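You operate a simulated robot arm through the tools that you are given. There is no shell and no other tool. Be economical: measure what you need, move in short steps, check, and stop when the job is done.

You run a simulated two-armed robot. Do the job below in one go: nothing can be reset, and whatever is moved stays where it is left.

TASK
Open the door under the cupboard drawer, fetch the green cloth and set it on the steel cupboard shelf and shut the drawer again. Fetch the plain brown slice and set it on the make top. Stack the tub marked "honey" from the prep table on top of the tub marked "butter". Take the red clip on the prep table and put it away on the narrow shelf of the rack. Put the oil squeeze bottle on the prep table away on the counter top. Put the green scoop on the top of the chiller. Pull the microwave door open. Do these in any order. Set down upright: oil squeeze bottle.

The check looks at the end state, three seconds after you hand in, the way a careful person would. Anything else that was tipped, shoved, dropped, spilled or broken makes it a failure. Flat cloth is picked up by pressing the open fingertips on it (5 to 10 N) and closing them slowly along it; thin cloth reads only 2 to 8 mm in the jaws.

THE ROBOT
Two 6-joint arms with fingered hands on one trunk, on a base that drives. Base frame: it is fixed to the floor where the robot stands at the start and does not move with it; the origin is under the middle of the robot, x ahead of it, y to its left, z up. Lengths are in m, angles in degrees, forces in N, time in s.
The left shoulder is at the start at [0.07, 0.168, 1.12], the right one opposite. With the tool pointing down near the work surface each hand reaches from about 0.3 to 0.58 m from the robot's upright axis, wherever it stands, measured 20 degrees to its own side. Places, roughly: counter top [-1.1, 0.2, 0.9]; door under the cupboard drawer [1, 0.1, 0.4]; green card tub, pink card tub, teal card tub [1, 2.5, 1]; green cloth (7x11x4 cm) [-0.7, 1.1, 0.9]; green scoop (17x5x3 cm) [0.3, 3, 0.4]; make top [1.1, -0.3, 0.9]; microwave door [-0.9, -2.5, 1.5]; narrow shelf of the rack (100x21 cm) [0.32, 3.26, 1.3]; oil squeeze bottle [0.75, 2.5, 1]; plain brown slice (8x8x2 cm) [1, 2.2, 0.9]; red clip (5x3x6 cm) [0.9, 2.5, 0.9]; steel cupboard shelf [1, -0.2, 0.4]; top of the chiller [-3, -0.2, 1.3]. Payload 4 kg a hand.
The tool frame of a hand sits at the grasp point between the pads (the TCP): z along the fingers, y along the line on which they close. The tips reach 0.026 m beyond it. Largest opening 0.132 m; the body of the gripper starts 0.073 m behind the TCP. The gripper is a hand of 3 fingers: y runs from the thumb to the fingers, the wrist lies at [0, 0, -0.224] in the tool frame, and closing takes about 1.5 s.
Orientation is that of the tool frame in the base frame, as a unit quaternion [w, x, y, z]. With the fingers straight down and closing along the base's y, the tool's x points along the base's -x, its y along +y and its z along -z.

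THE INTERFACE
- The arms move only by the tool arm_command. It takes "left_increments", "right_increments" or both (then of equal length, played together; a hand with none holds still); each is a list of rows, each a list of 2 entries, a list of its own where there are three numbers: the turn, a rotation vector about the tool's x, y, z in units of 60 degrees (1.0 is 60 degrees), then the shift along the tool's x, y, z in units of 100 mm (1.0 is 100 mm). In form: [[[wx, wy, wz], [dx, dy, dz]], ...]. A call has 1 to 10 rows; each row is the pose to reach, as a shift and turn from the pose commanded when the call began, along the tool's axes at that moment. "left_hand" and "right_hand" are, for a hand that has rows, the finger opening in m, from 0 to 0.132, set as the call begins (left out, the last holds). A call with a number of a shift or a turn outside -1 to 1 is refused whole. Each row takes 0.2 s and may step no farther than 0.05 m and 8.6 degrees from the row before; otherwise, or with a gripper value out of range, the whole call is refused. A pose out of reach is approached as far as the arm can. The call stops where the force on the tool passes 40 N (or 10 N more than at its start, if that is more) or the arm is blocked; 0.2 s more then pass. Each finger travels about 0.108 m/s and halts on what it meets, pressing with about 22 N; the grip force reading is that of the motor and also rises with nothing between the fingers. The clock runs only during rows and for 0.2 s after the last one: add rows that repeat a pose to give the fingers time. The reply holds the time, the measured pose of the TCP, the force on the tool along the base axes, the opening and the grip force, in the units named above and with some noise, with the torque about the TCP (base axes, N m) and any sound that the robot's microphone picked up.
- Cameras (640 x 400 px; columns grow to the right, rows downward): "scene" is now at [0.117, -0.0228, 1.3211]; the picture's right is [-0.32, -0.95, 0.00], its down [-0.79, 0.27, -0.55] and it looks along [0.52, -0.18, -0.83] (base axes); focal length 254 px, centre (320, 200). "left" rides on the left gripper at [-0.062, 0.003, -0.092] in its tool frame; the picture's right is [-0.05, -1.00, 0.00], its down [0.83, -0.04, -0.55] and it looks along [0.55, -0.03, 0.83] (tool axes); focal length 230 px, centre (320, 200). "right" rides on the right gripper at [0.062, 0.003, -0.092] in its tool frame; the picture's right is [-0.05, 1.00, 0.00], its down [-0.83, -0.04, -0.56] and it looks along [-0.56, -0.03, 0.83] (tool axes); focal length 230 px, centre (320, 200). There is no depth. A picture from a camera that has moved, and an enlarged one, comes with that camera's place and axes in the base frame and with its lens.
- camera(camera): a new picture of that camera. No time passes.
- lift_body(by): slides the trunk up (or, below 0, down) by that many m; the arms and the scene camera ride with it, the base frame stays. It gives what a move gives, with no picture.
- roll_base(legs): drives the robot by 1 to 6 legs, each [ahead, left, turn to the left] in m, m and degrees, along the robot's own axes; the way and the turn of a leg run together, so that a leg with both is an arc; at most 1.5 m and 180 degrees a leg. The arms and the cameras ride along, it lands a little off, and it stops where it bumps. It gives what a move gives.
- finger_targets(finger1, finger2, thumb_bend, hand): sets how far each is bent, from 0 (flat) to 1 (curled in); at 0.3 the hand is open as for a grip, at 0.7 the pads meet at the TCP. One left out holds its place. A second passes; each finger stops where it meets its share of the squeeze, and holds until it gets a number again. A gripper value or a shape takes the hand back. It gives what a move gives, with no picture; readings hold the bend of each and the force on the fingers (four entries, about 0 where the hand has none), thumb and palm.
- grasp_type(shape, hand): the hand has 3 fingers and takes this shape, open, in about a second: jaw (thumb against the fingers, like two jaws); tri (thumb and two fingers); tip (a fingertip pinch); poke (one finger out to press); point (the index stretched); flat (the hand flat); cup (the hand cupped); fist (a fist). The gripper value then closes the fingers along that shape, each until it touches; the sizes above hold for jaw. It gives what a move gives, with no picture.
- pan_tilt(pan, tilt): turns the head with the scene camera to pan (to the left, within 86 degrees either way) and tilt (down, from -29 to 69), counted from straight ahead of the robot. It gives what a move gives.
- inspect(camera, box): a new picture of the part [left, top, right, bottom] of that camera's present view, enlarged. No time passes.
- close_job(): hands the job in; it is judged then, once.

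Work in short steps. Places have to be worked out from the pictures, the camera data and where the tool is seen: move nearer, look again, correct. Check each grasp and each placing, and mend what went wrong. You have 217 turns and 208 pictures in all, those below and enlarged ones among them. Open the grippers and draw the arms clear of the work before you hand the job in, unless the task says otherwise; then end with one line.

The tools are called by a JSON object that holds its "api" and its "payload". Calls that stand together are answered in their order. arm_command: Moves the arms, as the interface text tells. Its arguments: {"type":"object","properties":{"left_increments":{"type":"array"},"left_hand":{"type":"number"},"right_increments":{"type":"array"},"right_hand":{"type":"number"}},"required":[]} The other tools are called the same way: lift_body (by) slides the trunk up or down; grasp_type (shape, hand) gives the hand a shape; finger_targets (finger1, finger2, thumb_bend, hand) moves the fingers one by one; roll_base (legs) drives the base; pan_tilt (pan, tilt) turns the head that bears the scene camera; camera (camera) takes a picture; inspect (camera, box) takes an enlarged picture of a part of a camera's view; close_job () hands the job in.

At the start:

```text
time: 0.0
left_tcp_pos: [0.4079, 0.2058, 0.6845]
left_tool_rot: [-0.003, -0.002, 1.0, 0.03]
left_ft_force: [0.1, -0.3, -0.1]
left_wrist_torque: [-0.05, -0.02, 0.03]
left_width: 0.132
left_grip_force: 0.0
left_shape: jaw
left_bend: [0.3, 0.3, 0.3]
left_finger forces: [0.0, 0.0, 0.1, 0.1, 0.0, 0.0]
right_tcp_pos: [0.3236, -0.2159, 0.6579]
right_tool_rot: [-0.002, -0.007, 1.0, -0.026]
right_ft_force: [-0.9, 0.0, 0.3]
right_wrist_torque: [0.02, 0.0, 0.03]
right_width: 0.132
right_grip_force: 0.0
right_shape: jaw
right_bend: [0.3, 0.3, 0.3]
right_finger forces: [0.0, 0.0, 0.1, 0.1, 0.1, 0.0]
trunk travel left (down, up): [-0.566, 0.374]
robot x, y, heading: [-0.0022, -0.0019, 0.1]
head pan, tilt: [-18.8, 56.5]
```

scene: 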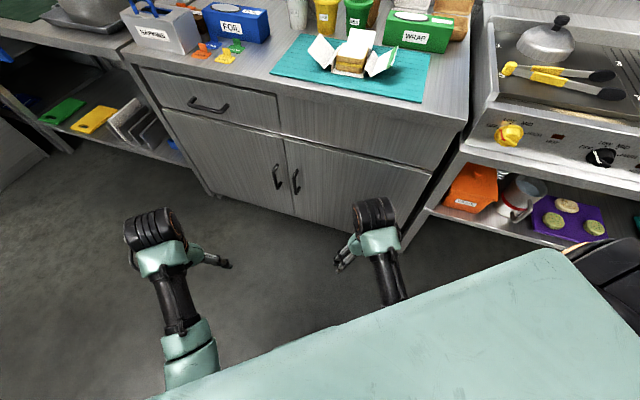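
right: 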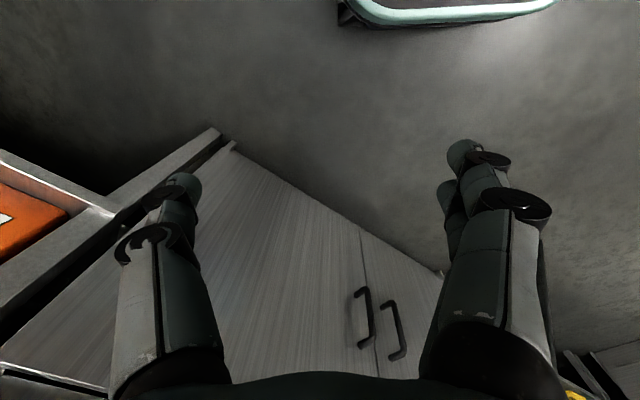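
left: 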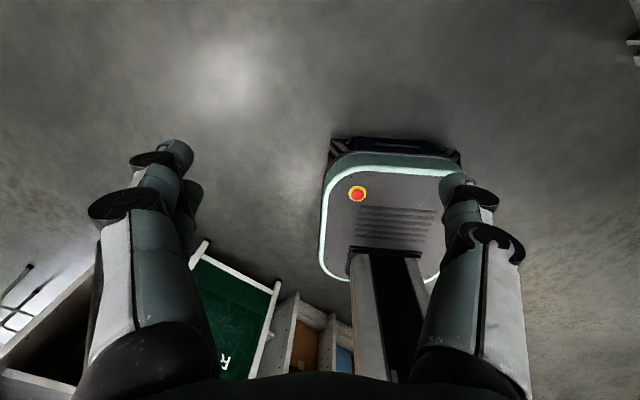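

I see the cupboard with the drawer ahead and two doors below. I first look ahead and around to get the layout.

{"api": "pan_tilt", "payload": {"pan": 0, "tilt": 35}}

{"api": "camera", "payload": {"camera": "scene"}}

{"api": "pan_tilt", "payload": {"pan": 80, "tilt": 20}}

{"api": "camera", "payload": {"camera": "scene"}}

{"api": "pan_tilt", "payload": {"pan": -80, "tilt": 20}}

{"api": "camera", "payload": {"camera": "scene"}}

```text
time: 0.8
left_tcp_pos: [0.4082, 0.2078, 0.6855]
left_tool_rot: [-0.003, -0.001, 0.999, 0.033]
left_ft_force: [-0.7, -0.8, 0.0]
left_wrist_torque: [0.01, 0.04, 0.02]
left_width: 0.1319
left_grip_force: 0.0
left_shape: jaw
left_bend: [0.3, 0.3, 0.3]
left_finger forces: [0.1, 0.0, 0.0, 0.0, 0.0, 0.0]
right_tcp_pos: [0.3223, -0.2171, 0.6567]
right_tool_rot: [-0.002, -0.007, 1.0, -0.027]
right_ft_force: [0.5, -0.9, 0.3]
right_wrist_torque: [0.02, 0.0, 0.01]
right_width: 0.1323
right_grip_force: 0.0
right_shape: jaw
right_bend: [0.3, 0.3, 0.3]
right_finger forces: [0.0, 0.0, 0.0, 0.0, 0.1, 0.0]
trunk travel left (down, up): [-0.566, 0.374]
robot x, y, heading: [-0.0008, -0.0, -0.1]
head pan, tilt: [0.0, 35.0]
```

```text
204 pictures are left
camera scene: at [0.1383, -0.0001, 1.3511], right [0.0, -1.0, 0.0], down [-0.57, 0.0, -0.82], along [0.82, 0.0, -0.57], focal length 254 px, centre (320, 200)
```

scene: 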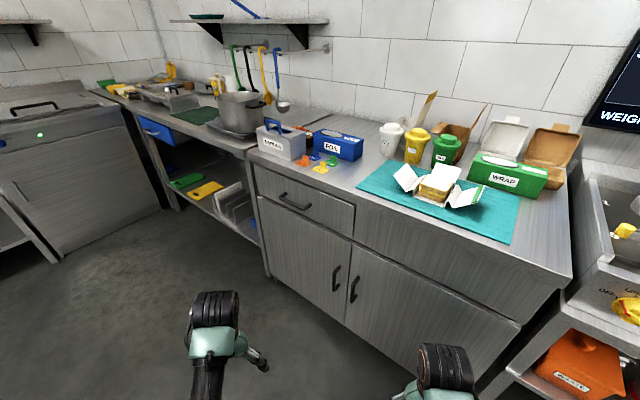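

```text
time: 2.4
left_tcp_pos: [0.4085, 0.2069, 0.6852]
left_tool_rot: [-0.002, -0.001, 0.999, 0.032]
left_ft_force: [0.4, -0.4, 0.3]
left_wrist_torque: [0.02, 0.01, 0.0]
left_width: 0.1318
left_grip_force: 0.0
left_shape: jaw
left_bend: [0.3, 0.3, 0.3]
left_finger forces: [0.0, 0.1, 0.0, 0.0, 0.0, 0.0]
right_tcp_pos: [0.3223, -0.2176, 0.6575]
right_tool_rot: [-0.001, -0.007, 1.0, -0.027]
right_ft_force: [0.5, 0.1, 0.2]
right_wrist_torque: [0.02, 0.01, -0.02]
right_width: 0.1316
right_grip_force: 0.2
right_shape: jaw
right_bend: [0.3, 0.3, 0.3]
right_finger forces: [0.0, 0.0, 0.0, 0.0, 0.0, 0.0]
trunk travel left (down, up): [-0.566, 0.374]
robot x, y, heading: [-0.0015, -0.0031, 0.2]
head pan, tilt: [80.0, 20.0]
```

```text
203 pictures are left
camera scene: at [0.0665, 0.0917, 1.375], right [0.98, -0.17, 0.0], down [-0.06, -0.34, -0.94], along [0.16, 0.93, -0.34], focal length 254 px, centre (320, 200)
```

scene: 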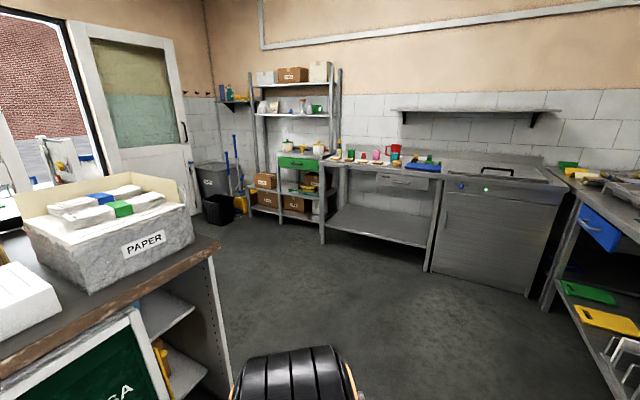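

```text
time: 4.8
left_tcp_pos: [0.4088, 0.2068, 0.6851]
left_tool_rot: [-0.002, -0.001, 0.999, 0.032]
left_ft_force: [0.1, -0.2, 0.0]
left_wrist_torque: [-0.01, 0.03, -0.02]
left_width: 0.132
left_grip_force: 0.1
left_shape: jaw
left_bend: [0.3, 0.3, 0.3]
left_finger forces: [0.0, 0.0, 0.0, 0.0, 0.0, 0.0]
right_tcp_pos: [0.3226, -0.2168, 0.6572]
right_tool_rot: [-0.002, -0.007, 1.0, -0.026]
right_ft_force: [-0.4, 1.0, -0.2]
right_wrist_torque: [-0.02, 0.03, 0.03]
right_width: 0.1319
right_grip_force: 0.0
right_shape: jaw
right_bend: [0.3, 0.3, 0.3]
right_finger forces: [0.1, 0.0, 0.0, 0.0, 0.0, 0.1]
trunk travel left (down, up): [-0.566, 0.374]
robot x, y, heading: [0.0029, -0.0019, -0.0]
head pan, tilt: [-80.0, 20.0]
```

```text
202 pictures are left
camera scene: at [0.0664, -0.0917, 1.375], right [-0.98, -0.17, 0.0], down [-0.06, 0.34, -0.94], along [0.16, -0.93, -0.34], focal length 254 px, centre (320, 200)
```

scene: 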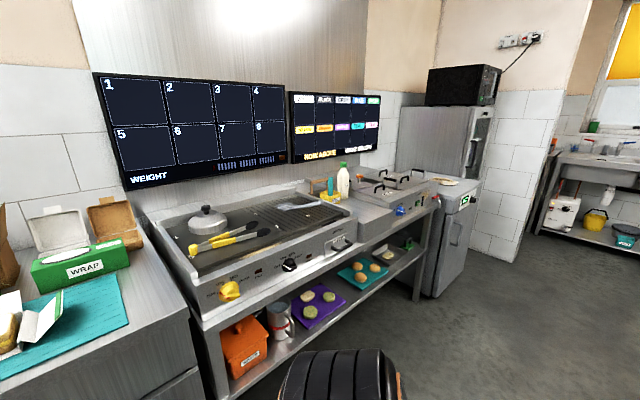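

The kitchen seems turned about -37° from my frame: the cupboard front faces roughly (-0.8, 0.6). I turn to face the cupboard squarely and look.

{"api": "roll_base", "payload": {"legs": [[0, 0, -37]]}}

{"api": "pan_tilt", "payload": {"pan": 0, "tilt": 45}}

{"api": "camera", "payload": {"camera": "scene"}}

```text
time: 7.0
left_tcp_pos: [0.451, -0.0796, 0.6845]
left_tool_rot: [0.007, 0.315, 0.948, 0.032]
left_ft_force: [0.7, 1.0, -0.4]
left_wrist_torque: [-0.01, 0.0, 0.03]
left_width: 0.1315
left_grip_force: 0.2
left_shape: jaw
left_bend: [0.3, 0.3, 0.3]
left_finger forces: [0.0, 0.0, 0.0, 0.0, 0.0, 0.1]
right_tcp_pos: [0.128, -0.3678, 0.6581]
right_tool_rot: [-0.01, 0.309, 0.951, -0.025]
right_ft_force: [-0.5, 0.5, -0.3]
right_wrist_torque: [0.03, 0.0, -0.01]
right_width: 0.1316
right_grip_force: 0.0
right_shape: jaw
right_bend: [0.3, 0.3, 0.3]
right_finger forces: [0.0, 0.0, 0.0, 0.0, 0.0, 0.1]
trunk travel left (down, up): [-0.566, 0.374]
robot x, y, heading: [0.0015, -0.0006, -36.4]
head pan, tilt: [-80.0, 20.0]
```

```text
time: 8.5
left_tcp_pos: [0.4513, -0.0787, 0.6852]
left_tool_rot: [0.007, 0.314, 0.949, 0.031]
left_ft_force: [0.1, 0.1, 0.4]
left_wrist_torque: [0.02, 0.01, 0.02]
left_width: 0.1321
left_grip_force: 0.0
left_shape: jaw
left_bend: [0.3, 0.3, 0.3]
left_finger forces: [0.0, 0.0, 0.0, 0.0, 0.0, 0.1]
right_tcp_pos: [0.129, -0.3678, 0.6584]
right_tool_rot: [-0.011, 0.308, 0.951, -0.026]
right_ft_force: [0.4, -0.3, 0.3]
right_wrist_torque: [0.01, 0.0, 0.01]
right_width: 0.1318
right_grip_force: 0.1
right_shape: jaw
right_bend: [0.3, 0.3, 0.3]
right_finger forces: [0.0, 0.0, 0.0, 0.0, 0.1, 0.0]
trunk travel left (down, up): [-0.566, 0.374]
robot x, y, heading: [0.0049, 0.001, -36.7]
head pan, tilt: [0.0, 45.0]
```

```text
201 pictures are left
camera scene: at [0.1053, -0.0789, 1.3364], right [-0.6, -0.8, 0.0], down [-0.57, 0.42, -0.71], along [0.57, -0.42, -0.71], focal length 254 px, centre (320, 200)
```

scene: 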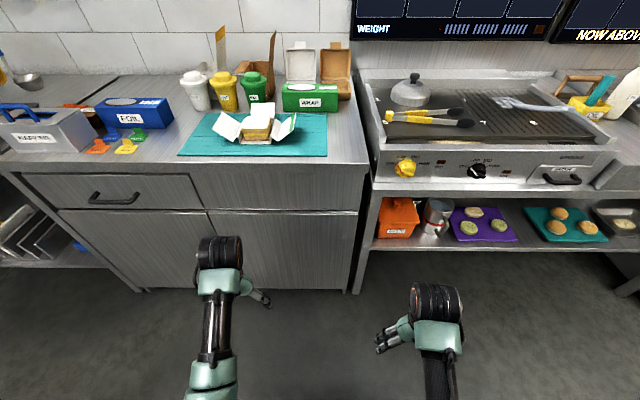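

The view is within ~2–3° of square to the cupboard front. I estimate the left door handle at about (0.82, -0.07, 0.475). I align, lower the trunk and look at the handles.

{"api": "roll_base", "payload": {"legs": [[0, 0.05, 2.0]]}}

{"api": "lift_body", "payload": {"by": -0.4}}

{"api": "pan_tilt", "payload": {"pan": 20, "tilt": 30}}

{"api": "camera", "payload": {"camera": "scene"}}

```text
time: 9.4
left_tcp_pos: [0.4828, -0.0208, 0.6852]
left_tool_rot: [0.007, 0.298, 0.954, 0.032]
left_ft_force: [1.2, 1.0, 0.0]
left_wrist_torque: [0.0, 0.02, 0.01]
left_width: 0.1319
left_grip_force: 0.1
left_shape: jaw
left_bend: [0.3, 0.3, 0.3]
left_finger forces: [0.0, 0.1, 0.0, 0.1, 0.1, 0.0]
right_tcp_pos: [0.1697, -0.3217, 0.6581]
right_tool_rot: [-0.01, 0.292, 0.956, -0.026]
right_ft_force: [-0.3, -0.7, 0.5]
right_wrist_torque: [-0.02, 0.04, 0.0]
right_width: 0.132
right_grip_force: 0.0
right_shape: jaw
right_bend: [0.3, 0.3, 0.3]
right_finger forces: [0.1, 0.1, 0.0, 0.0, 0.1, 0.1]
trunk travel left (down, up): [-0.566, 0.374]
robot x, y, heading: [0.0307, 0.0418, -35.0]
head pan, tilt: [0.0, 45.0]
```

```text
time: 13.3
left_tcp_pos: [0.4828, -0.0221, 0.2845]
left_tool_rot: [0.007, 0.298, 0.954, 0.031]
left_ft_force: [-0.2, -0.6, 0.0]
left_wrist_torque: [-0.01, -0.01, 0.0]
left_width: 0.1318
left_grip_force: 0.1
left_shape: jaw
left_bend: [0.3, 0.3, 0.3]
left_finger forces: [0.0, 0.0, 0.0, 0.0, 0.0, 0.1]
right_tcp_pos: [0.171, -0.3229, 0.258]
right_tool_rot: [-0.01, 0.292, 0.956, -0.026]
right_ft_force: [-0.7, -0.1, 0.2]
right_wrist_torque: [0.03, -0.02, 0.0]
right_width: 0.1319
right_grip_force: 0.1
right_shape: jaw
right_bend: [0.3, 0.3, 0.3]
right_finger forces: [0.0, 0.0, 0.0, 0.0, 0.1, 0.1]
trunk travel left (down, up): [-0.166, 0.774]
robot x, y, heading: [0.0266, 0.0382, -34.8]
head pan, tilt: [0.0, 45.0]
```

```text
time: 14.1
left_tcp_pos: [0.483, -0.0217, 0.2856]
left_tool_rot: [0.008, 0.298, 0.954, 0.033]
left_ft_force: [0.3, 0.5, 0.4]
left_wrist_torque: [0.02, 0.01, 0.02]
left_width: 0.1321
left_grip_force: 0.0
left_shape: jaw
left_bend: [0.3, 0.3, 0.3]
left_finger forces: [0.0, 0.1, 0.0, 0.1, 0.1, 0.0]
right_tcp_pos: [0.1707, -0.3219, 0.2573]
right_tool_rot: [-0.01, 0.292, 0.956, -0.026]
right_ft_force: [-0.7, 0.0, 0.1]
right_wrist_torque: [-0.03, 0.02, 0.02]
right_width: 0.1321
right_grip_force: 0.1
right_shape: jaw
right_bend: [0.3, 0.3, 0.3]
right_finger forces: [0.0, 0.0, 0.0, 0.0, 0.0, 0.1]
trunk travel left (down, up): [-0.166, 0.774]
robot x, y, heading: [0.0246, 0.0399, -35.0]
head pan, tilt: [20.0, 30.0]
```

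```text
200 pictures are left
camera scene: at [0.1578, -0.0113, 0.9589], right [-0.26, -0.97, 0.0], down [-0.48, 0.13, -0.87], along [0.84, -0.22, -0.5], focal length 254 px, centre (320, 200)
```

scene: 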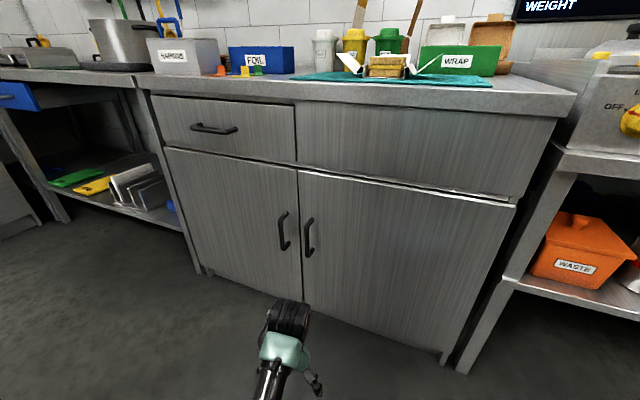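

Triangulating, the left handle is at about (0.848, -0.067, 0.444). I move the base 0.1 ahead and swing the left tool to horizontal, rising and moving towards the handle.

{"api": "roll_base", "payload": {"legs": [[0.1, 0, 0]]}}

{"api": "arm_command", "payload": {"left_increments": [[[0, -0.14, 0], [-0.02, 0.1, -0.1]], [[0, -0.28, 0], [-0.04, 0.2, -0.2]], [[0, -0.42, 0], [-0.06, 0.3, -0.3]], [[0, -0.56, 0], [-0.1, 0.4, -0.4]], [[0, -0.7, 0], [-0.14, 0.5, -0.5]], [[0, -0.84, 0], [-0.2, 0.6, -0.6]], [[0, -0.97, 0], [-0.26, 0.7, -0.7]], [[0, -1, 0], [-0.3, 0.8, -0.8]], [[0, -1, 0], [-0.4, 0.9, -0.9]], [[0, -1, 0], [-0.5, 1.0, -1.0]]], "left_hand": 0.09}}

```text
time: 15.2
left_tcp_pos: [0.5644, -0.0795, 0.2853]
left_tool_rot: [0.007, 0.298, 0.954, 0.032]
left_ft_force: [-0.2, -0.2, 0.7]
left_wrist_torque: [-0.01, 0.0, -0.01]
left_width: 0.1321
left_grip_force: 0.1
left_shape: jaw
left_bend: [0.3, 0.3, 0.3]
left_finger forces: [0.0, 0.1, 0.0, 0.0, 0.0, 0.0]
right_tcp_pos: [0.2522, -0.3783, 0.2578]
right_tool_rot: [-0.01, 0.292, 0.956, -0.026]
right_ft_force: [0.1, 0.8, 0.0]
right_wrist_torque: [-0.01, 0.02, -0.03]
right_width: 0.132
right_grip_force: 0.2
right_shape: jaw
right_bend: [0.3, 0.3, 0.3]
right_finger forces: [0.0, 0.0, 0.1, 0.0, 0.1, 0.0]
trunk travel left (down, up): [-0.166, 0.774]
robot x, y, heading: [0.1101, -0.0163, -35.0]
head pan, tilt: [20.0, 30.0]
```

```text
time: 17.4
left_tcp_pos: [0.6582, -0.0313, 0.3895]
left_tool_rot: [0.483, 0.274, 0.822, -0.123]
left_ft_force: [-0.9, -0.1, -0.2]
left_wrist_torque: [-0.01, 0.01, 0.0]
left_width: 0.0905
left_grip_force: 0.1
left_shape: jaw
left_bend: [0.68, 0.68, 0.65]
left_finger forces: [0.0, 0.0, 0.1, 0.0, 0.0, 0.0]
right_tcp_pos: [0.2515, -0.3785, 0.2582]
right_tool_rot: [-0.01, 0.292, 0.956, -0.027]
right_ft_force: [0.5, 0.0, 0.0]
right_wrist_torque: [0.03, 0.0, 0.01]
right_width: 0.132
right_grip_force: 0.0
right_shape: jaw
right_bend: [0.3, 0.3, 0.3]
right_finger forces: [0.1, 0.0, 0.0, 0.0, 0.0, 0.0]
trunk travel left (down, up): [-0.166, 0.774]
robot x, y, heading: [0.1159, -0.015, -34.8]
head pan, tilt: [20.0, 30.0]
```

The hand is at 60° of tilt. I finish the rotation and bring the TCP to about 8 cm short of the handle, then look.

{"api": "arm_command", "payload": {"left_increments": [[[0, -0.1, 0], [-0.2, 0.16, 0.11]], [[0, -0.2, 0], [-0.4, 0.32, 0.22]], [[0, -0.3, 0], [-0.6, 0.48, 0.33]], [[0, -0.4, 0], [-0.8, 0.64, 0.45]], [[0, -0.5, 0], [-0.95, 0.79, 0.56]]]}}

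{"api": "camera", "payload": {"camera": "left"}}

{"api": "camera", "payload": {"camera": "scene"}}

```text
time: 18.6
left_tcp_pos: [0.7801, -0.0257, 0.4499]
left_tool_rot: [0.68, 0.234, 0.669, -0.189]
left_ft_force: [0.3, 0.9, -0.1]
left_wrist_torque: [0.0, 0.02, -0.02]
left_width: 0.0905
left_grip_force: 0.0
left_shape: jaw
left_bend: [0.68, 0.68, 0.65]
left_finger forces: [0.0, 0.0, 0.1, 0.1, 0.0, 0.0]
right_tcp_pos: [0.2511, -0.3799, 0.2571]
right_tool_rot: [-0.01, 0.292, 0.956, -0.026]
right_ft_force: [0.5, 0.3, -0.4]
right_wrist_torque: [0.01, 0.0, -0.02]
right_width: 0.1319
right_grip_force: 0.1
right_shape: jaw
right_bend: [0.3, 0.3, 0.3]
right_finger forces: [0.1, 0.0, 0.1, 0.0, 0.0, 0.1]
trunk travel left (down, up): [-0.166, 0.774]
robot x, y, heading: [0.1118, -0.016, -34.8]
head pan, tilt: [20.0, 30.0]
```

```text
199 pictures are left
camera left: at [0.7049, 0.0262, 0.5113], right [-0.57, -0.82, -0.01], down [-0.45, 0.33, -0.83], along [0.69, -0.47, -0.56], focal length 230 px, centre (320, 200)
```

left: 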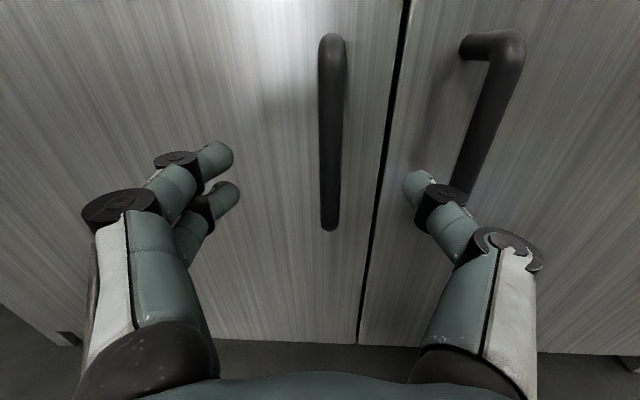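

```text
198 pictures are left
camera scene: at [0.2392, -0.0679, 0.959], right [-0.26, -0.97, 0.0], down [-0.48, 0.13, -0.87], along [0.84, -0.22, -0.5], focal length 254 px, centre (320, 200)
```

scene: 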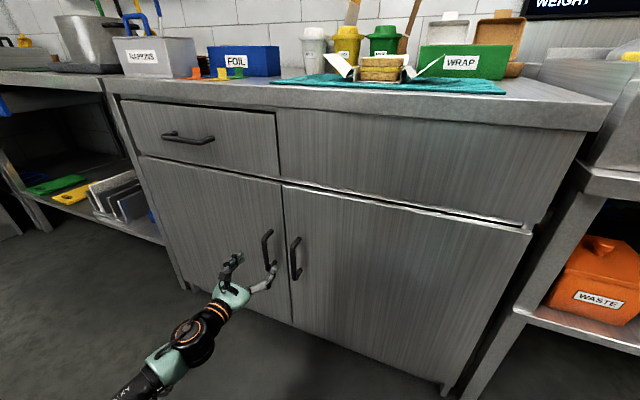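

The open fingers straddle the left handle; bar about 8.5 cm ahead. I advance 7.5 cm and close.

{"api": "arm_command", "payload": {"left_increments": [[[0, 0, 0], [0, -0.02, 0.25]], [[0, 0, 0], [0, -0.04, 0.5]], [[0, 0, 0], [0, -0.04, 0.75]]]}}

{"api": "arm_command", "payload": {"left_increments": [[[0, 0, 0], [0, 0, 0]], [[0, 0, 0], [0, 0, 0]], [[0, 0, 0], [0, 0, 0]], [[0, 0, 0], [0, 0, 0]], [[0, 0, 0], [0, 0, 0]]], "left_hand": 0.0}}

{"api": "camera", "payload": {"camera": "left"}}

```text
time: 19.4
left_tcp_pos: [0.8315, -0.0658, 0.4504]
left_tool_rot: [0.68, 0.232, 0.669, -0.191]
left_ft_force: [-15.3, 14.5, 2.3]
left_wrist_torque: [-0.12, 0.07, -1.24]
left_width: 0.0896
left_grip_force: 0.0
left_shape: jaw
left_bend: [0.68, 0.68, 0.67]
left_finger forces: [0.0, 0.0, 0.0, 0.1, 21.7, 0.0]
right_tcp_pos: [0.2514, -0.3782, 0.2576]
right_tool_rot: [-0.01, 0.291, 0.956, -0.026]
right_ft_force: [-0.4, -0.2, 0.8]
right_wrist_torque: [0.03, 0.02, 0.01]
right_width: 0.1321
right_grip_force: 0.0
right_shape: jaw
right_bend: [0.3, 0.3, 0.3]
right_finger forces: [0.1, 0.1, 0.1, 0.1, 0.0, 0.0]
trunk travel left (down, up): [-0.166, 0.774]
robot x, y, heading: [0.1109, -0.0163, -34.9]
head pan, tilt: [20.0, 30.0]
stopped in row 3 (left hand): the force on the tool passed its limit at 65 N (the readings are from after the stop); the commanded pose is now the measured one
```

```text
time: 20.6
left_tcp_pos: [0.834, -0.0669, 0.4506]
left_tool_rot: [0.68, 0.232, 0.669, -0.192]
left_ft_force: [-7.2, 3.2, 1.4]
left_wrist_torque: [-0.08, -0.03, -0.23]
left_width: 0.0112
left_grip_force: 22.0
left_shape: jaw
left_bend: [0.69, 0.69, 0.75]
left_finger forces: [0.1, 0.0, 0.0, 0.1, 12.4, 0.0]
right_tcp_pos: [0.2519, -0.3789, 0.2584]
right_tool_rot: [-0.01, 0.292, 0.956, -0.026]
right_ft_force: [0.9, 0.3, 0.5]
right_wrist_torque: [0.02, -0.04, -0.01]
right_width: 0.1318
right_grip_force: 0.1
right_shape: jaw
right_bend: [0.3, 0.3, 0.3]
right_finger forces: [0.1, 0.0, 0.0, 0.0, 0.0, 0.0]
trunk travel left (down, up): [-0.166, 0.774]
robot x, y, heading: [0.11, -0.0145, -35.1]
head pan, tilt: [20.0, 30.0]
```

```text
197 pictures are left
camera left: at [0.7572, -0.0155, 0.5114], right [-0.57, -0.82, -0.01], down [-0.45, 0.32, -0.83], along [0.68, -0.47, -0.56], focal length 230 px, centre (320, 200)
```

left: 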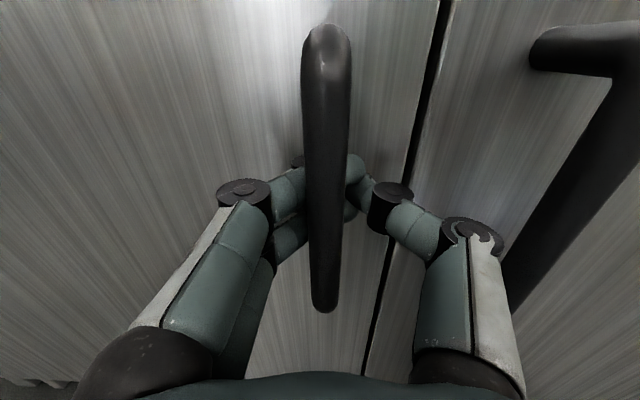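

The handle is gripped (11 mm). I pull along the arc about the left hinge (radius ≈0.42 m) for ~21°.

{"api": "arm_command", "payload": {"left_increments": [[[0.05, 0, 0], [0, 0.006, -0.22]], [[0.1, 0, 0], [0, 0.023, -0.44]], [[0.15, 0, 0], [0, 0.052, -0.66]], [[0.2, 0, 0], [0, 0.092, -0.87]], [[0.23, 0, 0], [0, 0.12, -1.0]]]}}

{"api": "camera", "payload": {"camera": "scene"}}

```text
time: 21.7
left_tcp_pos: [0.7828, -0.0349, 0.4479]
left_tool_rot: [0.653, 0.292, 0.656, -0.242]
left_ft_force: [20.1, 18.4, 2.0]
left_wrist_torque: [0.02, 0.05, -0.25]
left_width: 0.0093
left_grip_force: 22.4
left_shape: jaw
left_bend: [0.66, 0.66, 0.76]
left_finger forces: [13.1, 12.1, 0.0, 0.0, 0.0, 0.0]
left hand out of reach, approached as far as the arm can: row 3, 4, 5
right_tcp_pos: [0.2542, -0.3773, 0.2581]
right_tool_rot: [-0.01, 0.29, 0.957, -0.027]
right_ft_force: [0.7, 0.2, -0.1]
right_wrist_torque: [0.0, 0.02, -0.03]
right_width: 0.1318
right_grip_force: 0.0
right_shape: jaw
right_bend: [0.3, 0.3, 0.3]
right_finger forces: [0.0, 0.1, 0.1, 0.1, 0.0, 0.0]
trunk travel left (down, up): [-0.166, 0.774]
robot x, y, heading: [0.1103, -0.0212, -34.3]
head pan, tilt: [20.0, 30.0]
stopped in row 5 (left hand): the force on the tool passed its limit at 43 N (the readings are from after the stop); the commanded pose is now the measured one
```

```text
196 pictures are left
camera scene: at [0.2414, -0.0652, 0.959], right [-0.25, -0.97, 0.0], down [-0.49, 0.12, -0.87], along [0.84, -0.22, -0.5], focal length 254 px, centre (320, 200)
```

scene: 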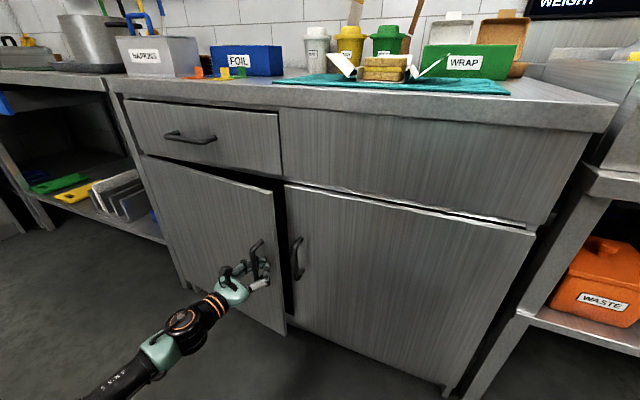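

The door is cracked open; the arm is at its near-limit. I back the base up with the handle held to pull further.

{"api": "roll_base", "payload": {"legs": [[-0.09, 0.02, 0]]}}

{"api": "camera", "payload": {"camera": "scene"}}

```text
time: 22.6
left_tcp_pos: [0.7549, 0.0072, 0.447]
left_tool_rot: [0.655, 0.288, 0.658, -0.235]
left_ft_force: [15.6, 11.2, 2.9]
left_wrist_torque: [0.01, 0.03, -0.17]
left_width: 0.0082
left_grip_force: 21.5
left_shape: jaw
left_bend: [0.67, 0.66, 0.76]
left_finger forces: [9.7, 8.1, 0.0, 0.0, 0.0, 0.1]
right_tcp_pos: [0.2215, -0.3405, 0.2574]
right_tool_rot: [-0.01, 0.289, 0.957, -0.028]
right_ft_force: [0.4, 0.8, -0.8]
right_wrist_torque: [0.02, 0.0, 0.03]
right_width: 0.1317
right_grip_force: 0.1
right_shape: jaw
right_bend: [0.3, 0.3, 0.3]
right_finger forces: [0.0, 0.0, 0.1, 0.0, 0.0, 0.0]
trunk travel left (down, up): [-0.166, 0.774]
robot x, y, heading: [0.0765, 0.0217, -34.5]
head pan, tilt: [20.0, 30.0]
stopped in leg 1: the force on the tool passed its limit at 42 N (the readings are from after the stop); the commanded pose is now the measured one
```

```text
195 pictures are left
camera scene: at [0.2082, -0.0283, 0.9589], right [-0.25, -0.97, 0.0], down [-0.48, 0.12, -0.87], along [0.84, -0.22, -0.5], focal length 254 px, centre (320, 200)
```

scene: 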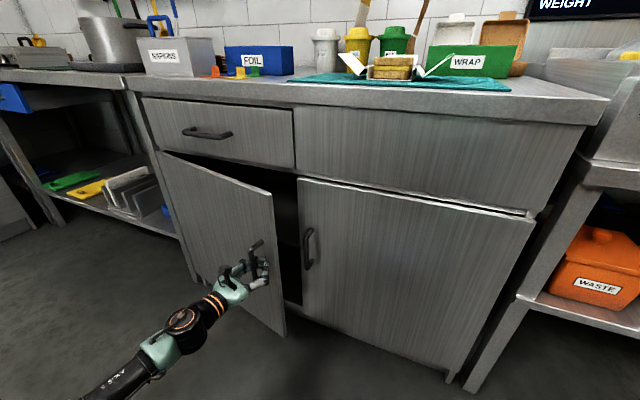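

About 15° open with a ~10 cm gap. I release the handle, back out, then will hook the door edge from inside.

{"api": "arm_command", "payload": {"left_increments": [[[0, 0, 0], [0, 0, 0]], [[0, 0, 0], [0, 0, 0]], [[0, 0, 0], [0, 0, 0]], [[0, 0, 0], [0, 0, -0.25]], [[0, 0, 0], [0, 0, -0.5]], [[0, 0, 0], [0, 0, -0.8]]], "left_hand": 0.08}}

{"api": "camera", "payload": {"camera": "left"}}

{"api": "camera", "payload": {"camera": "scene"}}

```text
time: 24.1
left_tcp_pos: [0.7115, -0.001, 0.4479]
left_tool_rot: [0.654, 0.289, 0.659, -0.236]
left_ft_force: [5.9, 3.9, 0.9]
left_wrist_torque: [-0.01, -0.01, 0.04]
left_width: 0.0853
left_grip_force: 0.1
left_shape: jaw
left_bend: [0.68, 0.69, 0.71]
left_finger forces: [4.3, 3.5, 0.1, 0.0, 0.1, 0.1]
left hand out of reach, approached as far as the arm can: row 4, 5, 6
right_tcp_pos: [0.2204, -0.3401, 0.2582]
right_tool_rot: [-0.01, 0.29, 0.957, -0.026]
right_ft_force: [-0.1, -0.1, 0.5]
right_wrist_torque: [0.01, -0.01, 0.0]
right_width: 0.1319
right_grip_force: 0.0
right_shape: jaw
right_bend: [0.3, 0.3, 0.3]
right_finger forces: [0.1, 0.0, 0.0, 0.0, 0.0, 0.0]
trunk travel left (down, up): [-0.166, 0.774]
robot x, y, heading: [0.0785, 0.0196, -34.6]
head pan, tilt: [20.0, 30.0]
```

```text
194 pictures are left
camera left: at [0.6454, 0.0597, 0.5123], right [-0.69, -0.72, -0.01], down [-0.41, 0.41, -0.81], along [0.59, -0.55, -0.58], focal length 230 px, centre (320, 200)
```

left: 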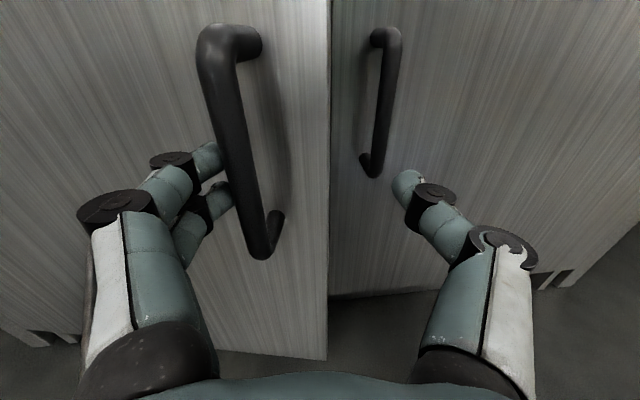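

```text
193 pictures are left
camera scene: at [0.2078, -0.0288, 0.9589], right [-0.25, -0.97, 0.0], down [-0.48, 0.12, -0.87], along [0.84, -0.22, -0.5], focal length 254 px, centre (320, 200)
```

scene: 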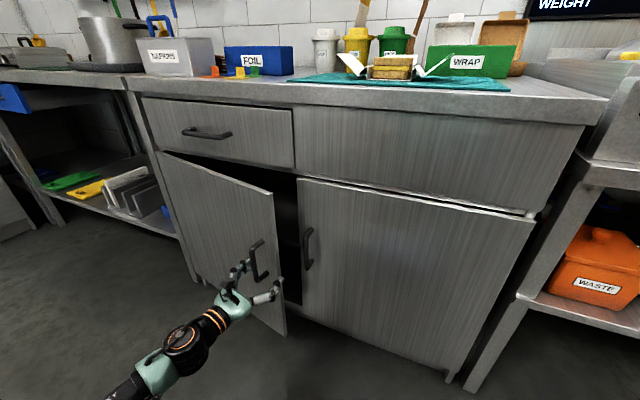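

I back the base off so the fingers clear the handle.

{"api": "roll_base", "payload": {"legs": [[-0.1, 0, 0]]}}

{"api": "arm_command", "payload": {"left_increments": [[[0, 0, 0], [0, -0.3, 0]], [[0, 0, 0], [0, -0.6, 0]], [[0, 0, 0], [0, -0.9, 0]], [[0, 0, 0], [0, -1.0, 0]], [[0, 0, 0], [0, -1.0, 0]]], "left_hand": 0.0}}

{"api": "camera", "payload": {"camera": "scene"}}

{"api": "camera", "payload": {"camera": "left"}}

```text
time: 25.1
left_tcp_pos: [0.6645, 0.0468, 0.445]
left_tool_rot: [0.657, 0.281, 0.664, -0.222]
left_ft_force: [24.3, 11.8, 4.9]
left_wrist_torque: [0.16, -0.15, -0.26]
left_width: 0.0941
left_grip_force: 0.0
left_shape: jaw
left_bend: [0.57, 0.58, 0.71]
left_finger forces: [13.0, 11.6, 0.0, 0.0, 0.0, 0.1]
right_tcp_pos: [0.1673, -0.2997, 0.2575]
right_tool_rot: [-0.009, 0.288, 0.957, -0.027]
right_ft_force: [-0.4, -0.7, 0.1]
right_wrist_torque: [-0.02, 0.01, 0.03]
right_width: 0.1324
right_grip_force: 0.0
right_shape: jaw
right_bend: [0.3, 0.3, 0.3]
right_finger forces: [0.1, 0.0, 0.0, 0.0, 0.0, 0.0]
trunk travel left (down, up): [-0.166, 0.774]
robot x, y, heading: [0.0226, 0.0629, -34.5]
head pan, tilt: [20.0, 30.0]
stopped in leg 1: the force on the tool passed its limit at 44 N (the readings are from after the stop); the commanded pose is now the measured one
```

```text
time: 26.3
left_tcp_pos: [0.5956, -0.03, 0.4391]
left_tool_rot: [0.656, 0.283, 0.662, -0.228]
left_ft_force: [1.0, 0.4, 0.9]
left_wrist_torque: [0.02, 0.02, -0.01]
left_width: 0.0164
left_grip_force: 22.7
left_shape: jaw
left_bend: [0.74, 0.74, 0.75]
left_finger forces: [0.0, 0.0, 0.0, 0.0, 0.1, 0.0]
right_tcp_pos: [0.1678, -0.3011, 0.2569]
right_tool_rot: [-0.009, 0.289, 0.957, -0.026]
right_ft_force: [-0.3, 0.0, 0.4]
right_wrist_torque: [-0.01, 0.02, -0.05]
right_width: 0.1318
right_grip_force: 0.1
right_shape: jaw
right_bend: [0.3, 0.3, 0.3]
right_finger forces: [0.1, 0.1, 0.0, 0.0, 0.1, 0.0]
trunk travel left (down, up): [-0.166, 0.774]
robot x, y, heading: [0.0268, 0.0589, -34.5]
head pan, tilt: [20.0, 30.0]
```

```text
192 pictures are left
camera scene: at [0.1521, 0.0105, 0.959], right [-0.25, -0.97, 0.0], down [-0.48, 0.12, -0.87], along [0.84, -0.22, -0.5], focal length 254 px, centre (320, 200)
```

scene: 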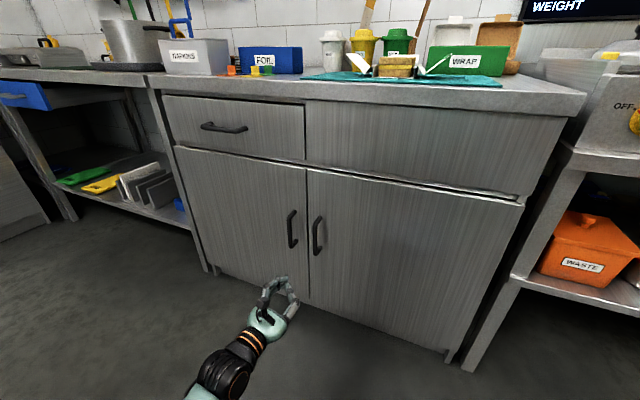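

```text
191 pictures are left
camera left: at [0.5268, 0.0281, 0.5035], right [-0.67, -0.74, -0.02], down [-0.42, 0.41, -0.81], along [0.61, -0.54, -0.59], focal length 230 px, centre (320, 200)
```

left: 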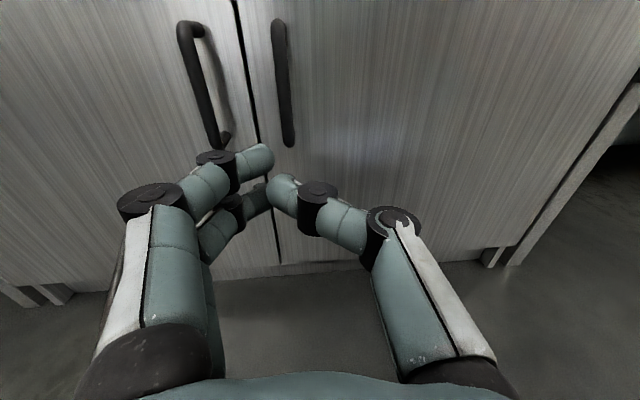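

The door swung shut as my fingers dragged the handle right. I regrasp it and this time swing the door by driving the base in an arc about the hinge. First reposition and re-approach.

{"api": "roll_base", "payload": {"legs": [[0.04, 0.03, 0]]}}

{"api": "arm_command", "payload": {"left_increments": [[[-0.03, 0, -0.02], [0, 0.25, 0]], [[-0.06, 0, -0.04], [-0.04, 0.5, 0.1]], [[-0.1, 0, -0.06], [-0.08, 0.75, 0.4]], [[-0.12, 0, -0.06], [-0.08, 0.9, 0.7]], [[-0.12, 0, -0.06], [-0.08, 0.9, 0.9]]], "left_hand": 0.09}}

{"api": "camera", "payload": {"camera": "left"}}

```text
time: 27.2
left_tcp_pos: [0.6438, -0.0284, 0.4393]
left_tool_rot: [0.655, 0.284, 0.662, -0.227]
left_ft_force: [-1.0, 0.6, 0.2]
left_wrist_torque: [0.02, 0.0, -0.01]
left_width: 0.0164
left_grip_force: 22.5
left_shape: jaw
left_bend: [0.74, 0.74, 0.75]
left_finger forces: [0.0, 0.0, 0.1, 0.0, 0.1, 0.0]
right_tcp_pos: [0.2162, -0.2986, 0.2567]
right_tool_rot: [-0.01, 0.288, 0.957, -0.026]
right_ft_force: [0.7, -0.4, -0.1]
right_wrist_torque: [0.02, -0.03, 0.0]
right_width: 0.132
right_grip_force: 0.0
right_shape: jaw
right_bend: [0.3, 0.3, 0.3]
right_finger forces: [0.0, 0.0, 0.1, 0.0, 0.1, 0.0]
trunk travel left (down, up): [-0.166, 0.774]
robot x, y, heading: [0.0703, 0.0637, -34.2]
head pan, tilt: [20.0, 30.0]
```

```text
time: 28.4
left_tcp_pos: [0.7692, -0.0244, 0.4484]
left_tool_rot: [0.665, 0.221, 0.684, -0.205]
left_ft_force: [0.2, 0.5, 0.2]
left_wrist_torque: [0.02, 0.0, 0.01]
left_width: 0.0896
left_grip_force: 0.1
left_shape: jaw
left_bend: [0.69, 0.69, 0.66]
left_finger forces: [0.0, 0.0, 0.1, 0.0, 0.1, 0.1]
right_tcp_pos: [0.2162, -0.2983, 0.2565]
right_tool_rot: [-0.01, 0.288, 0.957, -0.026]
right_ft_force: [0.4, 0.2, -0.2]
right_wrist_torque: [-0.02, 0.01, 0.0]
right_width: 0.1318
right_grip_force: 0.1
right_shape: jaw
right_bend: [0.3, 0.3, 0.3]
right_finger forces: [0.0, 0.0, 0.1, 0.1, 0.1, 0.0]
trunk travel left (down, up): [-0.166, 0.774]
robot x, y, heading: [0.0723, 0.0609, -34.2]
head pan, tilt: [20.0, 30.0]
```

```text
190 pictures are left
camera left: at [0.6972, 0.0303, 0.5121], right [-0.57, -0.82, 0.04], down [-0.5, 0.31, -0.81], along [0.65, -0.48, -0.58], focal length 230 px, centre (320, 200)
```

left: 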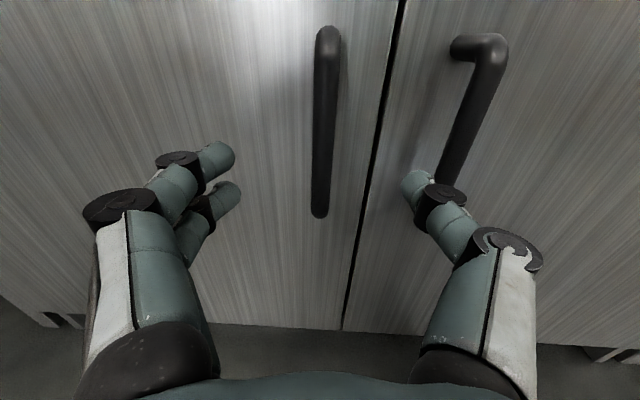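

Same pre-grasp view as before. I advance 6.3 cm and close on the bar.

{"api": "arm_command", "payload": {"left_increments": [[[0, 0, 0], [0, 0, 0.21]], [[0, 0, 0], [0, 0, 0.42]], [[0, 0, 0], [0, 0, 0.63]]]}}

{"api": "arm_command", "payload": {"left_increments": [[[0, 0, 0], [0, 0, 0]], [[0, 0, 0], [0, 0, 0]], [[0, 0, 0], [0, 0, 0]], [[0, 0, 0], [0, 0, 0]], [[0, 0, 0], [0, 0, 0]], [[0, 0, 0], [0, 0, 0]]], "left_hand": 0.0}}

```text
time: 29.2
left_tcp_pos: [0.8213, -0.0607, 0.447]
left_tool_rot: [0.665, 0.221, 0.684, -0.205]
left_ft_force: [-1.1, 0.1, 0.2]
left_wrist_torque: [0.02, 0.02, 0.0]
left_width: 0.0896
left_grip_force: 0.0
left_shape: jaw
left_bend: [0.69, 0.69, 0.66]
left_finger forces: [0.0, 0.1, 0.1, 0.0, 0.0, 0.0]
right_tcp_pos: [0.2159, -0.2989, 0.2568]
right_tool_rot: [-0.009, 0.288, 0.957, -0.026]
right_ft_force: [0.8, -1.2, -1.4]
right_wrist_torque: [0.02, 0.02, -0.01]
right_width: 0.1316
right_grip_force: 0.0
right_shape: jaw
right_bend: [0.3, 0.3, 0.3]
right_finger forces: [0.0, 0.0, 0.0, 0.1, 0.1, 0.0]
trunk travel left (down, up): [-0.166, 0.774]
robot x, y, heading: [0.073, 0.0652, -33.8]
head pan, tilt: [20.0, 30.0]
```

```text
time: 30.6
left_tcp_pos: [0.8223, -0.0606, 0.4472]
left_tool_rot: [0.664, 0.221, 0.684, -0.206]
left_ft_force: [-3.0, -4.3, 0.0]
left_wrist_torque: [0.03, 0.0, 0.01]
left_width: 0.0
left_grip_force: 22.4
left_shape: jaw
left_bend: [0.64, 0.64, 0.68]
left_finger forces: [0.0, 0.0, 0.0, 0.0, 3.6, 0.0]
right_tcp_pos: [0.2145, -0.2994, 0.2564]
right_tool_rot: [-0.01, 0.289, 0.957, -0.026]
right_ft_force: [-0.1, -0.7, -0.3]
right_wrist_torque: [-0.02, 0.03, -0.02]
right_width: 0.1318
right_grip_force: 0.0
right_shape: jaw
right_bend: [0.3, 0.3, 0.3]
right_finger forces: [0.1, 0.0, 0.0, 0.0, 0.0, 0.0]
trunk travel left (down, up): [-0.166, 0.774]
robot x, y, heading: [0.0709, 0.0643, -34.4]
head pan, tilt: [20.0, 30.0]
```

Width reads 0; I check whether the bar is enclosed.

{"api": "camera", "payload": {"camera": "left"}}

```text
189 pictures are left
camera left: at [0.7488, -0.0067, 0.5111], right [-0.57, -0.82, 0.04], down [-0.49, 0.31, -0.81], along [0.65, -0.49, -0.58], focal length 230 px, centre (320, 200)
```

left: 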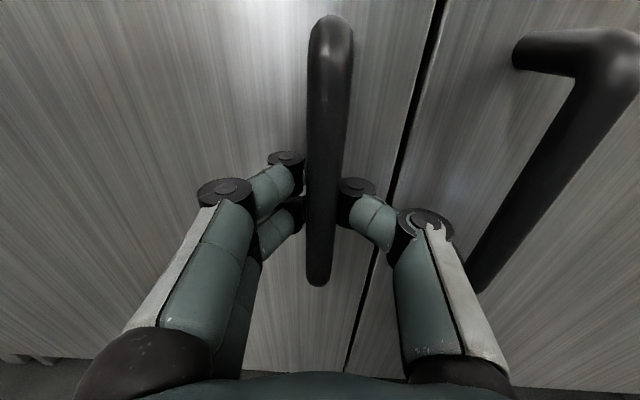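

The fingertips meet behind the bar: a good hook. I arc the base around the hinge (≈0.74 ahead, 0.77 left of me) by 20° clockwise.

{"api": "roll_base", "payload": {"legs": [[-0.067, 0.065, -5], [-0.067, 0.065, -5], [-0.067, 0.065, -5], [-0.067, 0.065, -5]]}}

{"api": "camera", "payload": {"camera": "scene"}}

```text
time: 33.9
left_tcp_pos: [0.7222, 0.0599, 0.4474]
left_tool_rot: [0.619, 0.336, 0.635, -0.318]
left_ft_force: [-0.5, -0.7, 1.1]
left_wrist_torque: [-0.05, 0.02, -0.03]
left_width: 0.0
left_grip_force: 21.3
left_shape: jaw
left_bend: [0.64, 0.64, 0.68]
left_finger forces: [0.1, 0.1, 0.0, 0.0, 0.0, 0.1]
right_tcp_pos: [0.0712, 0.0441, 0.2579]
right_tool_rot: [-0.014, 0.451, 0.892, -0.023]
right_ft_force: [0.4, 0.6, 0.6]
right_wrist_torque: [-0.03, 0.05, 0.01]
right_width: 0.1319
right_grip_force: 0.0
right_shape: jaw
right_bend: [0.3, 0.3, 0.3]
right_finger forces: [0.1, 0.0, 0.0, 0.0, 0.1, 0.1]
trunk travel left (down, up): [-0.166, 0.774]
robot x, y, heading: [0.059, 0.4353, -54.5]
head pan, tilt: [20.0, 30.0]
```

```text
188 pictures are left
camera scene: at [0.1645, 0.3415, 0.959], right [-0.56, -0.83, 0.0], down [-0.41, 0.28, -0.87], along [0.71, -0.49, -0.5], focal length 254 px, centre (320, 200)
```

scene: 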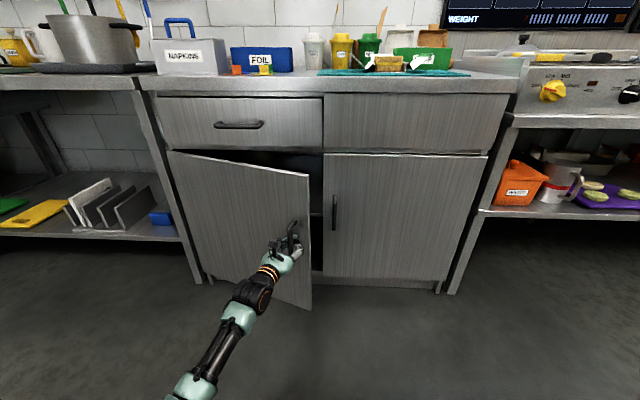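

Smooth, no load. Continue 30° more.

{"api": "roll_base", "payload": {"legs": [[-0.067, 0.065, -5], [-0.067, 0.065, -5], [-0.067, 0.065, -5], [-0.067, 0.065, -5], [-0.067, 0.065, -5], [-0.067, 0.065, -5]]}}

{"api": "camera", "payload": {"camera": "scene"}}

```text
time: 38.6
left_tcp_pos: [0.6693, 0.286, 0.4471]
left_tool_rot: [0.515, 0.49, 0.526, -0.467]
left_ft_force: [-30.0, 0.2, -2.5]
left_wrist_torque: [0.01, -0.03, 0.07]
left_width: 0.0
left_grip_force: 21.9
left_shape: jaw
left_bend: [0.65, 0.65, 0.68]
left_finger forces: [0.0, 0.0, 0.1, 0.0, 25.0, 0.1]
right_tcp_pos: [0.0986, 0.5966, 0.2573]
right_tool_rot: [-0.019, 0.666, 0.746, -0.019]
right_ft_force: [0.6, 0.3, -0.3]
right_wrist_torque: [0.01, 0.02, 0.01]
right_width: 0.132
right_grip_force: 0.2
right_shape: jaw
right_bend: [0.3, 0.3, 0.3]
right_finger forces: [0.1, 0.1, 0.0, 0.0, 0.0, 0.0]
trunk travel left (down, up): [-0.166, 0.774]
robot x, y, heading: [0.2835, 0.9376, -84.1]
head pan, tilt: [20.0, 30.0]
```

```text
187 pictures are left
camera scene: at [0.3256, 0.807, 0.959], right [-0.9, -0.43, 0.0], down [-0.21, 0.45, -0.87], along [0.38, -0.78, -0.5], focal length 254 px, centre (320, 200)
```

scene: 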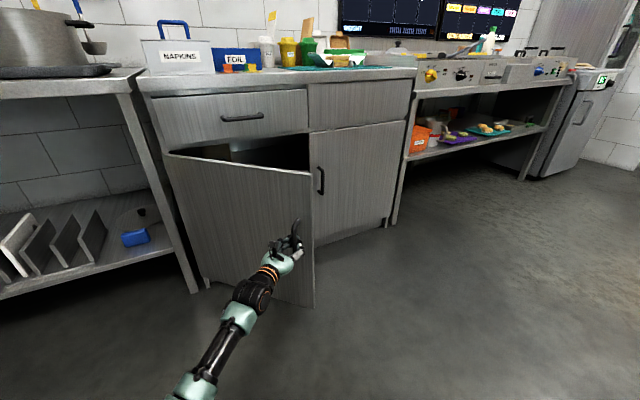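

Door at ~50°, with some side load from the hinge estimate (now ≈(1.095, 0.267)). I continue 30° with a corrected arc.

{"api": "roll_base", "payload": {"legs": [[-0.0643, 0.0625, -5], [-0.0643, 0.0645, -5], [-0.0643, 0.0654, -5], [-0.0643, 0.0654, -5], [-0.0643, 0.0654, -5], [-0.0643, 0.0654, -5]]}}

{"api": "camera", "payload": {"camera": "scene"}}

```text
time: 41.1
left_tcp_pos: [0.6737, 0.3817, 0.4473]
left_tool_rot: [0.453, 0.546, 0.465, -0.529]
left_ft_force: [-13.2, 2.5, -1.3]
left_wrist_torque: [-0.03, 0.03, 0.03]
left_width: 0.0001
left_grip_force: 22.2
left_shape: jaw
left_bend: [0.66, 0.66, 0.73]
left_finger forces: [0.0, 0.0, 0.0, 0.0, 12.2, 0.0]
right_tcp_pos: [0.1963, 0.8189, 0.2575]
right_tool_rot: [-0.022, 0.751, 0.66, -0.017]
right_ft_force: [-0.1, 0.5, 0.5]
right_wrist_torque: [0.02, 0.0, -0.01]
right_width: 0.1319
right_grip_force: 0.1
right_shape: jaw
right_bend: [0.3, 0.3, 0.3]
right_finger forces: [0.0, 0.1, 0.0, 0.1, 0.0, 0.1]
trunk travel left (down, up): [-0.166, 0.774]
robot x, y, heading: [0.4575, 1.1103, -98.1]
head pan, tilt: [20.0, 30.0]
stopped in leg 3: the force on the tool passed its limit at 41 N (the readings are from after the stop); the commanded pose is now the measured one
```

```text
186 pictures are left
camera scene: at [0.468, 0.9707, 0.959], right [-0.98, -0.21, 0.0], down [-0.1, 0.49, -0.87], along [0.18, -0.85, -0.5], focal length 254 px, centre (320, 200)
```

scene: 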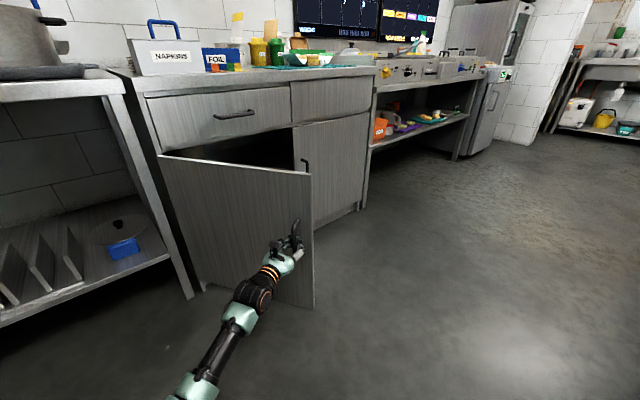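

Again side load toward -x; I continue with a slightly wider arc.

{"api": "roll_base", "payload": {"legs": [[-0.064, 0.055, -5], [-0.064, 0.061, -5], [-0.064, 0.062, -5], [-0.064, 0.063, -5], [-0.064, 0.063, -5]]}}

{"api": "camera", "payload": {"camera": "scene"}}

```text
time: 44.9
left_tcp_pos: [0.7445, 0.5499, 0.4489]
left_tool_rot: [0.33, 0.634, 0.336, -0.613]
left_ft_force: [-29.8, 19.0, -1.6]
left_wrist_torque: [-0.06, -0.03, 0.27]
left_width: 0.0001
left_grip_force: 21.2
left_shape: jaw
left_bend: [0.66, 0.66, 0.68]
left_finger forces: [0.1, 0.0, 0.0, 0.1, 28.9, 0.0]
right_tcp_pos: [0.492, 1.1487, 0.2567]
right_tool_rot: [-0.025, 0.874, 0.485, -0.012]
right_ft_force: [0.1, 0.6, -0.3]
right_wrist_torque: [0.04, -0.04, 0.01]
right_width: 0.132
right_grip_force: 0.0
right_shape: jaw
right_bend: [0.3, 0.3, 0.3]
right_finger forces: [0.0, 0.0, 0.0, 0.1, 0.1, 0.0]
trunk travel left (down, up): [-0.166, 0.774]
robot x, y, heading: [0.851, 1.3015, -123.0]
head pan, tilt: [20.0, 30.0]
```

```text
185 pictures are left
camera scene: at [0.8017, 1.1719, 0.959], right [-0.97, 0.22, 0.0], down [0.11, 0.49, -0.87], along [-0.19, -0.84, -0.5], focal length 254 px, centre (320, 200)
```

scene: 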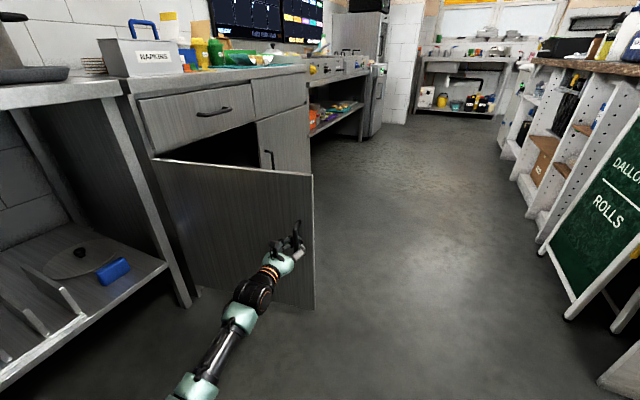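

Door stands ~85–90° open. I open the fingers and back the base straight off.

{"api": "arm_command", "payload": {"left_increments": [[[0, 0, 0], [0, 0, 0]], [[0, 0, 0], [0, 0, 0]], [[0, 0, 0], [0, 0, 0]], [[0, 0, 0], [0, 0, 0]], [[0, 0, 0], [0, 0, 0]]], "left_hand": 0.09}}

{"api": "camera", "payload": {"camera": "left"}}

```text
time: 46.1
left_tcp_pos: [0.7447, 0.549, 0.4474]
left_tool_rot: [0.329, 0.634, 0.337, -0.613]
left_ft_force: [0.5, -0.8, 0.2]
left_wrist_torque: [-0.01, -0.04, 0.0]
left_width: 0.0899
left_grip_force: 0.0
left_shape: jaw
left_bend: [0.69, 0.69, 0.66]
left_finger forces: [0.0, 0.1, 0.1, 0.0, 0.1, 0.0]
right_tcp_pos: [0.4918, 1.1483, 0.2585]
right_tool_rot: [-0.024, 0.875, 0.484, -0.012]
right_ft_force: [-0.1, 0.8, 0.1]
right_wrist_torque: [0.0, 0.01, -0.03]
right_width: 0.1315
right_grip_force: 0.0
right_shape: jaw
right_bend: [0.3, 0.3, 0.3]
right_finger forces: [0.0, 0.1, 0.0, 0.0, 0.0, 0.0]
trunk travel left (down, up): [-0.166, 0.774]
robot x, y, heading: [0.8513, 1.3055, -123.0]
head pan, tilt: [20.0, 30.0]
```

```text
184 pictures are left
camera left: at [0.7971, 0.6229, 0.5113], right [-0.83, 0.55, 0.05], down [0.29, 0.5, -0.81], along [-0.47, -0.66, -0.58], focal length 230 px, centre (320, 200)
```

left: 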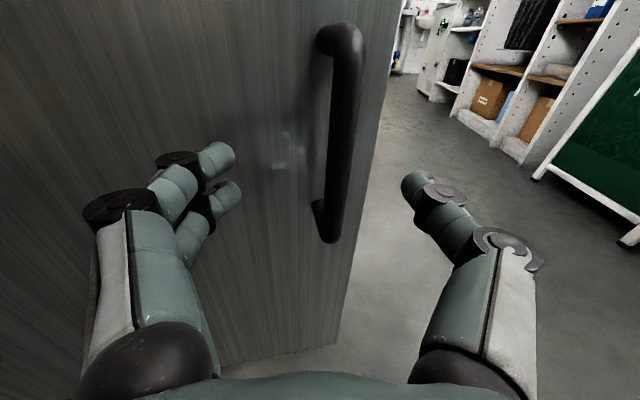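

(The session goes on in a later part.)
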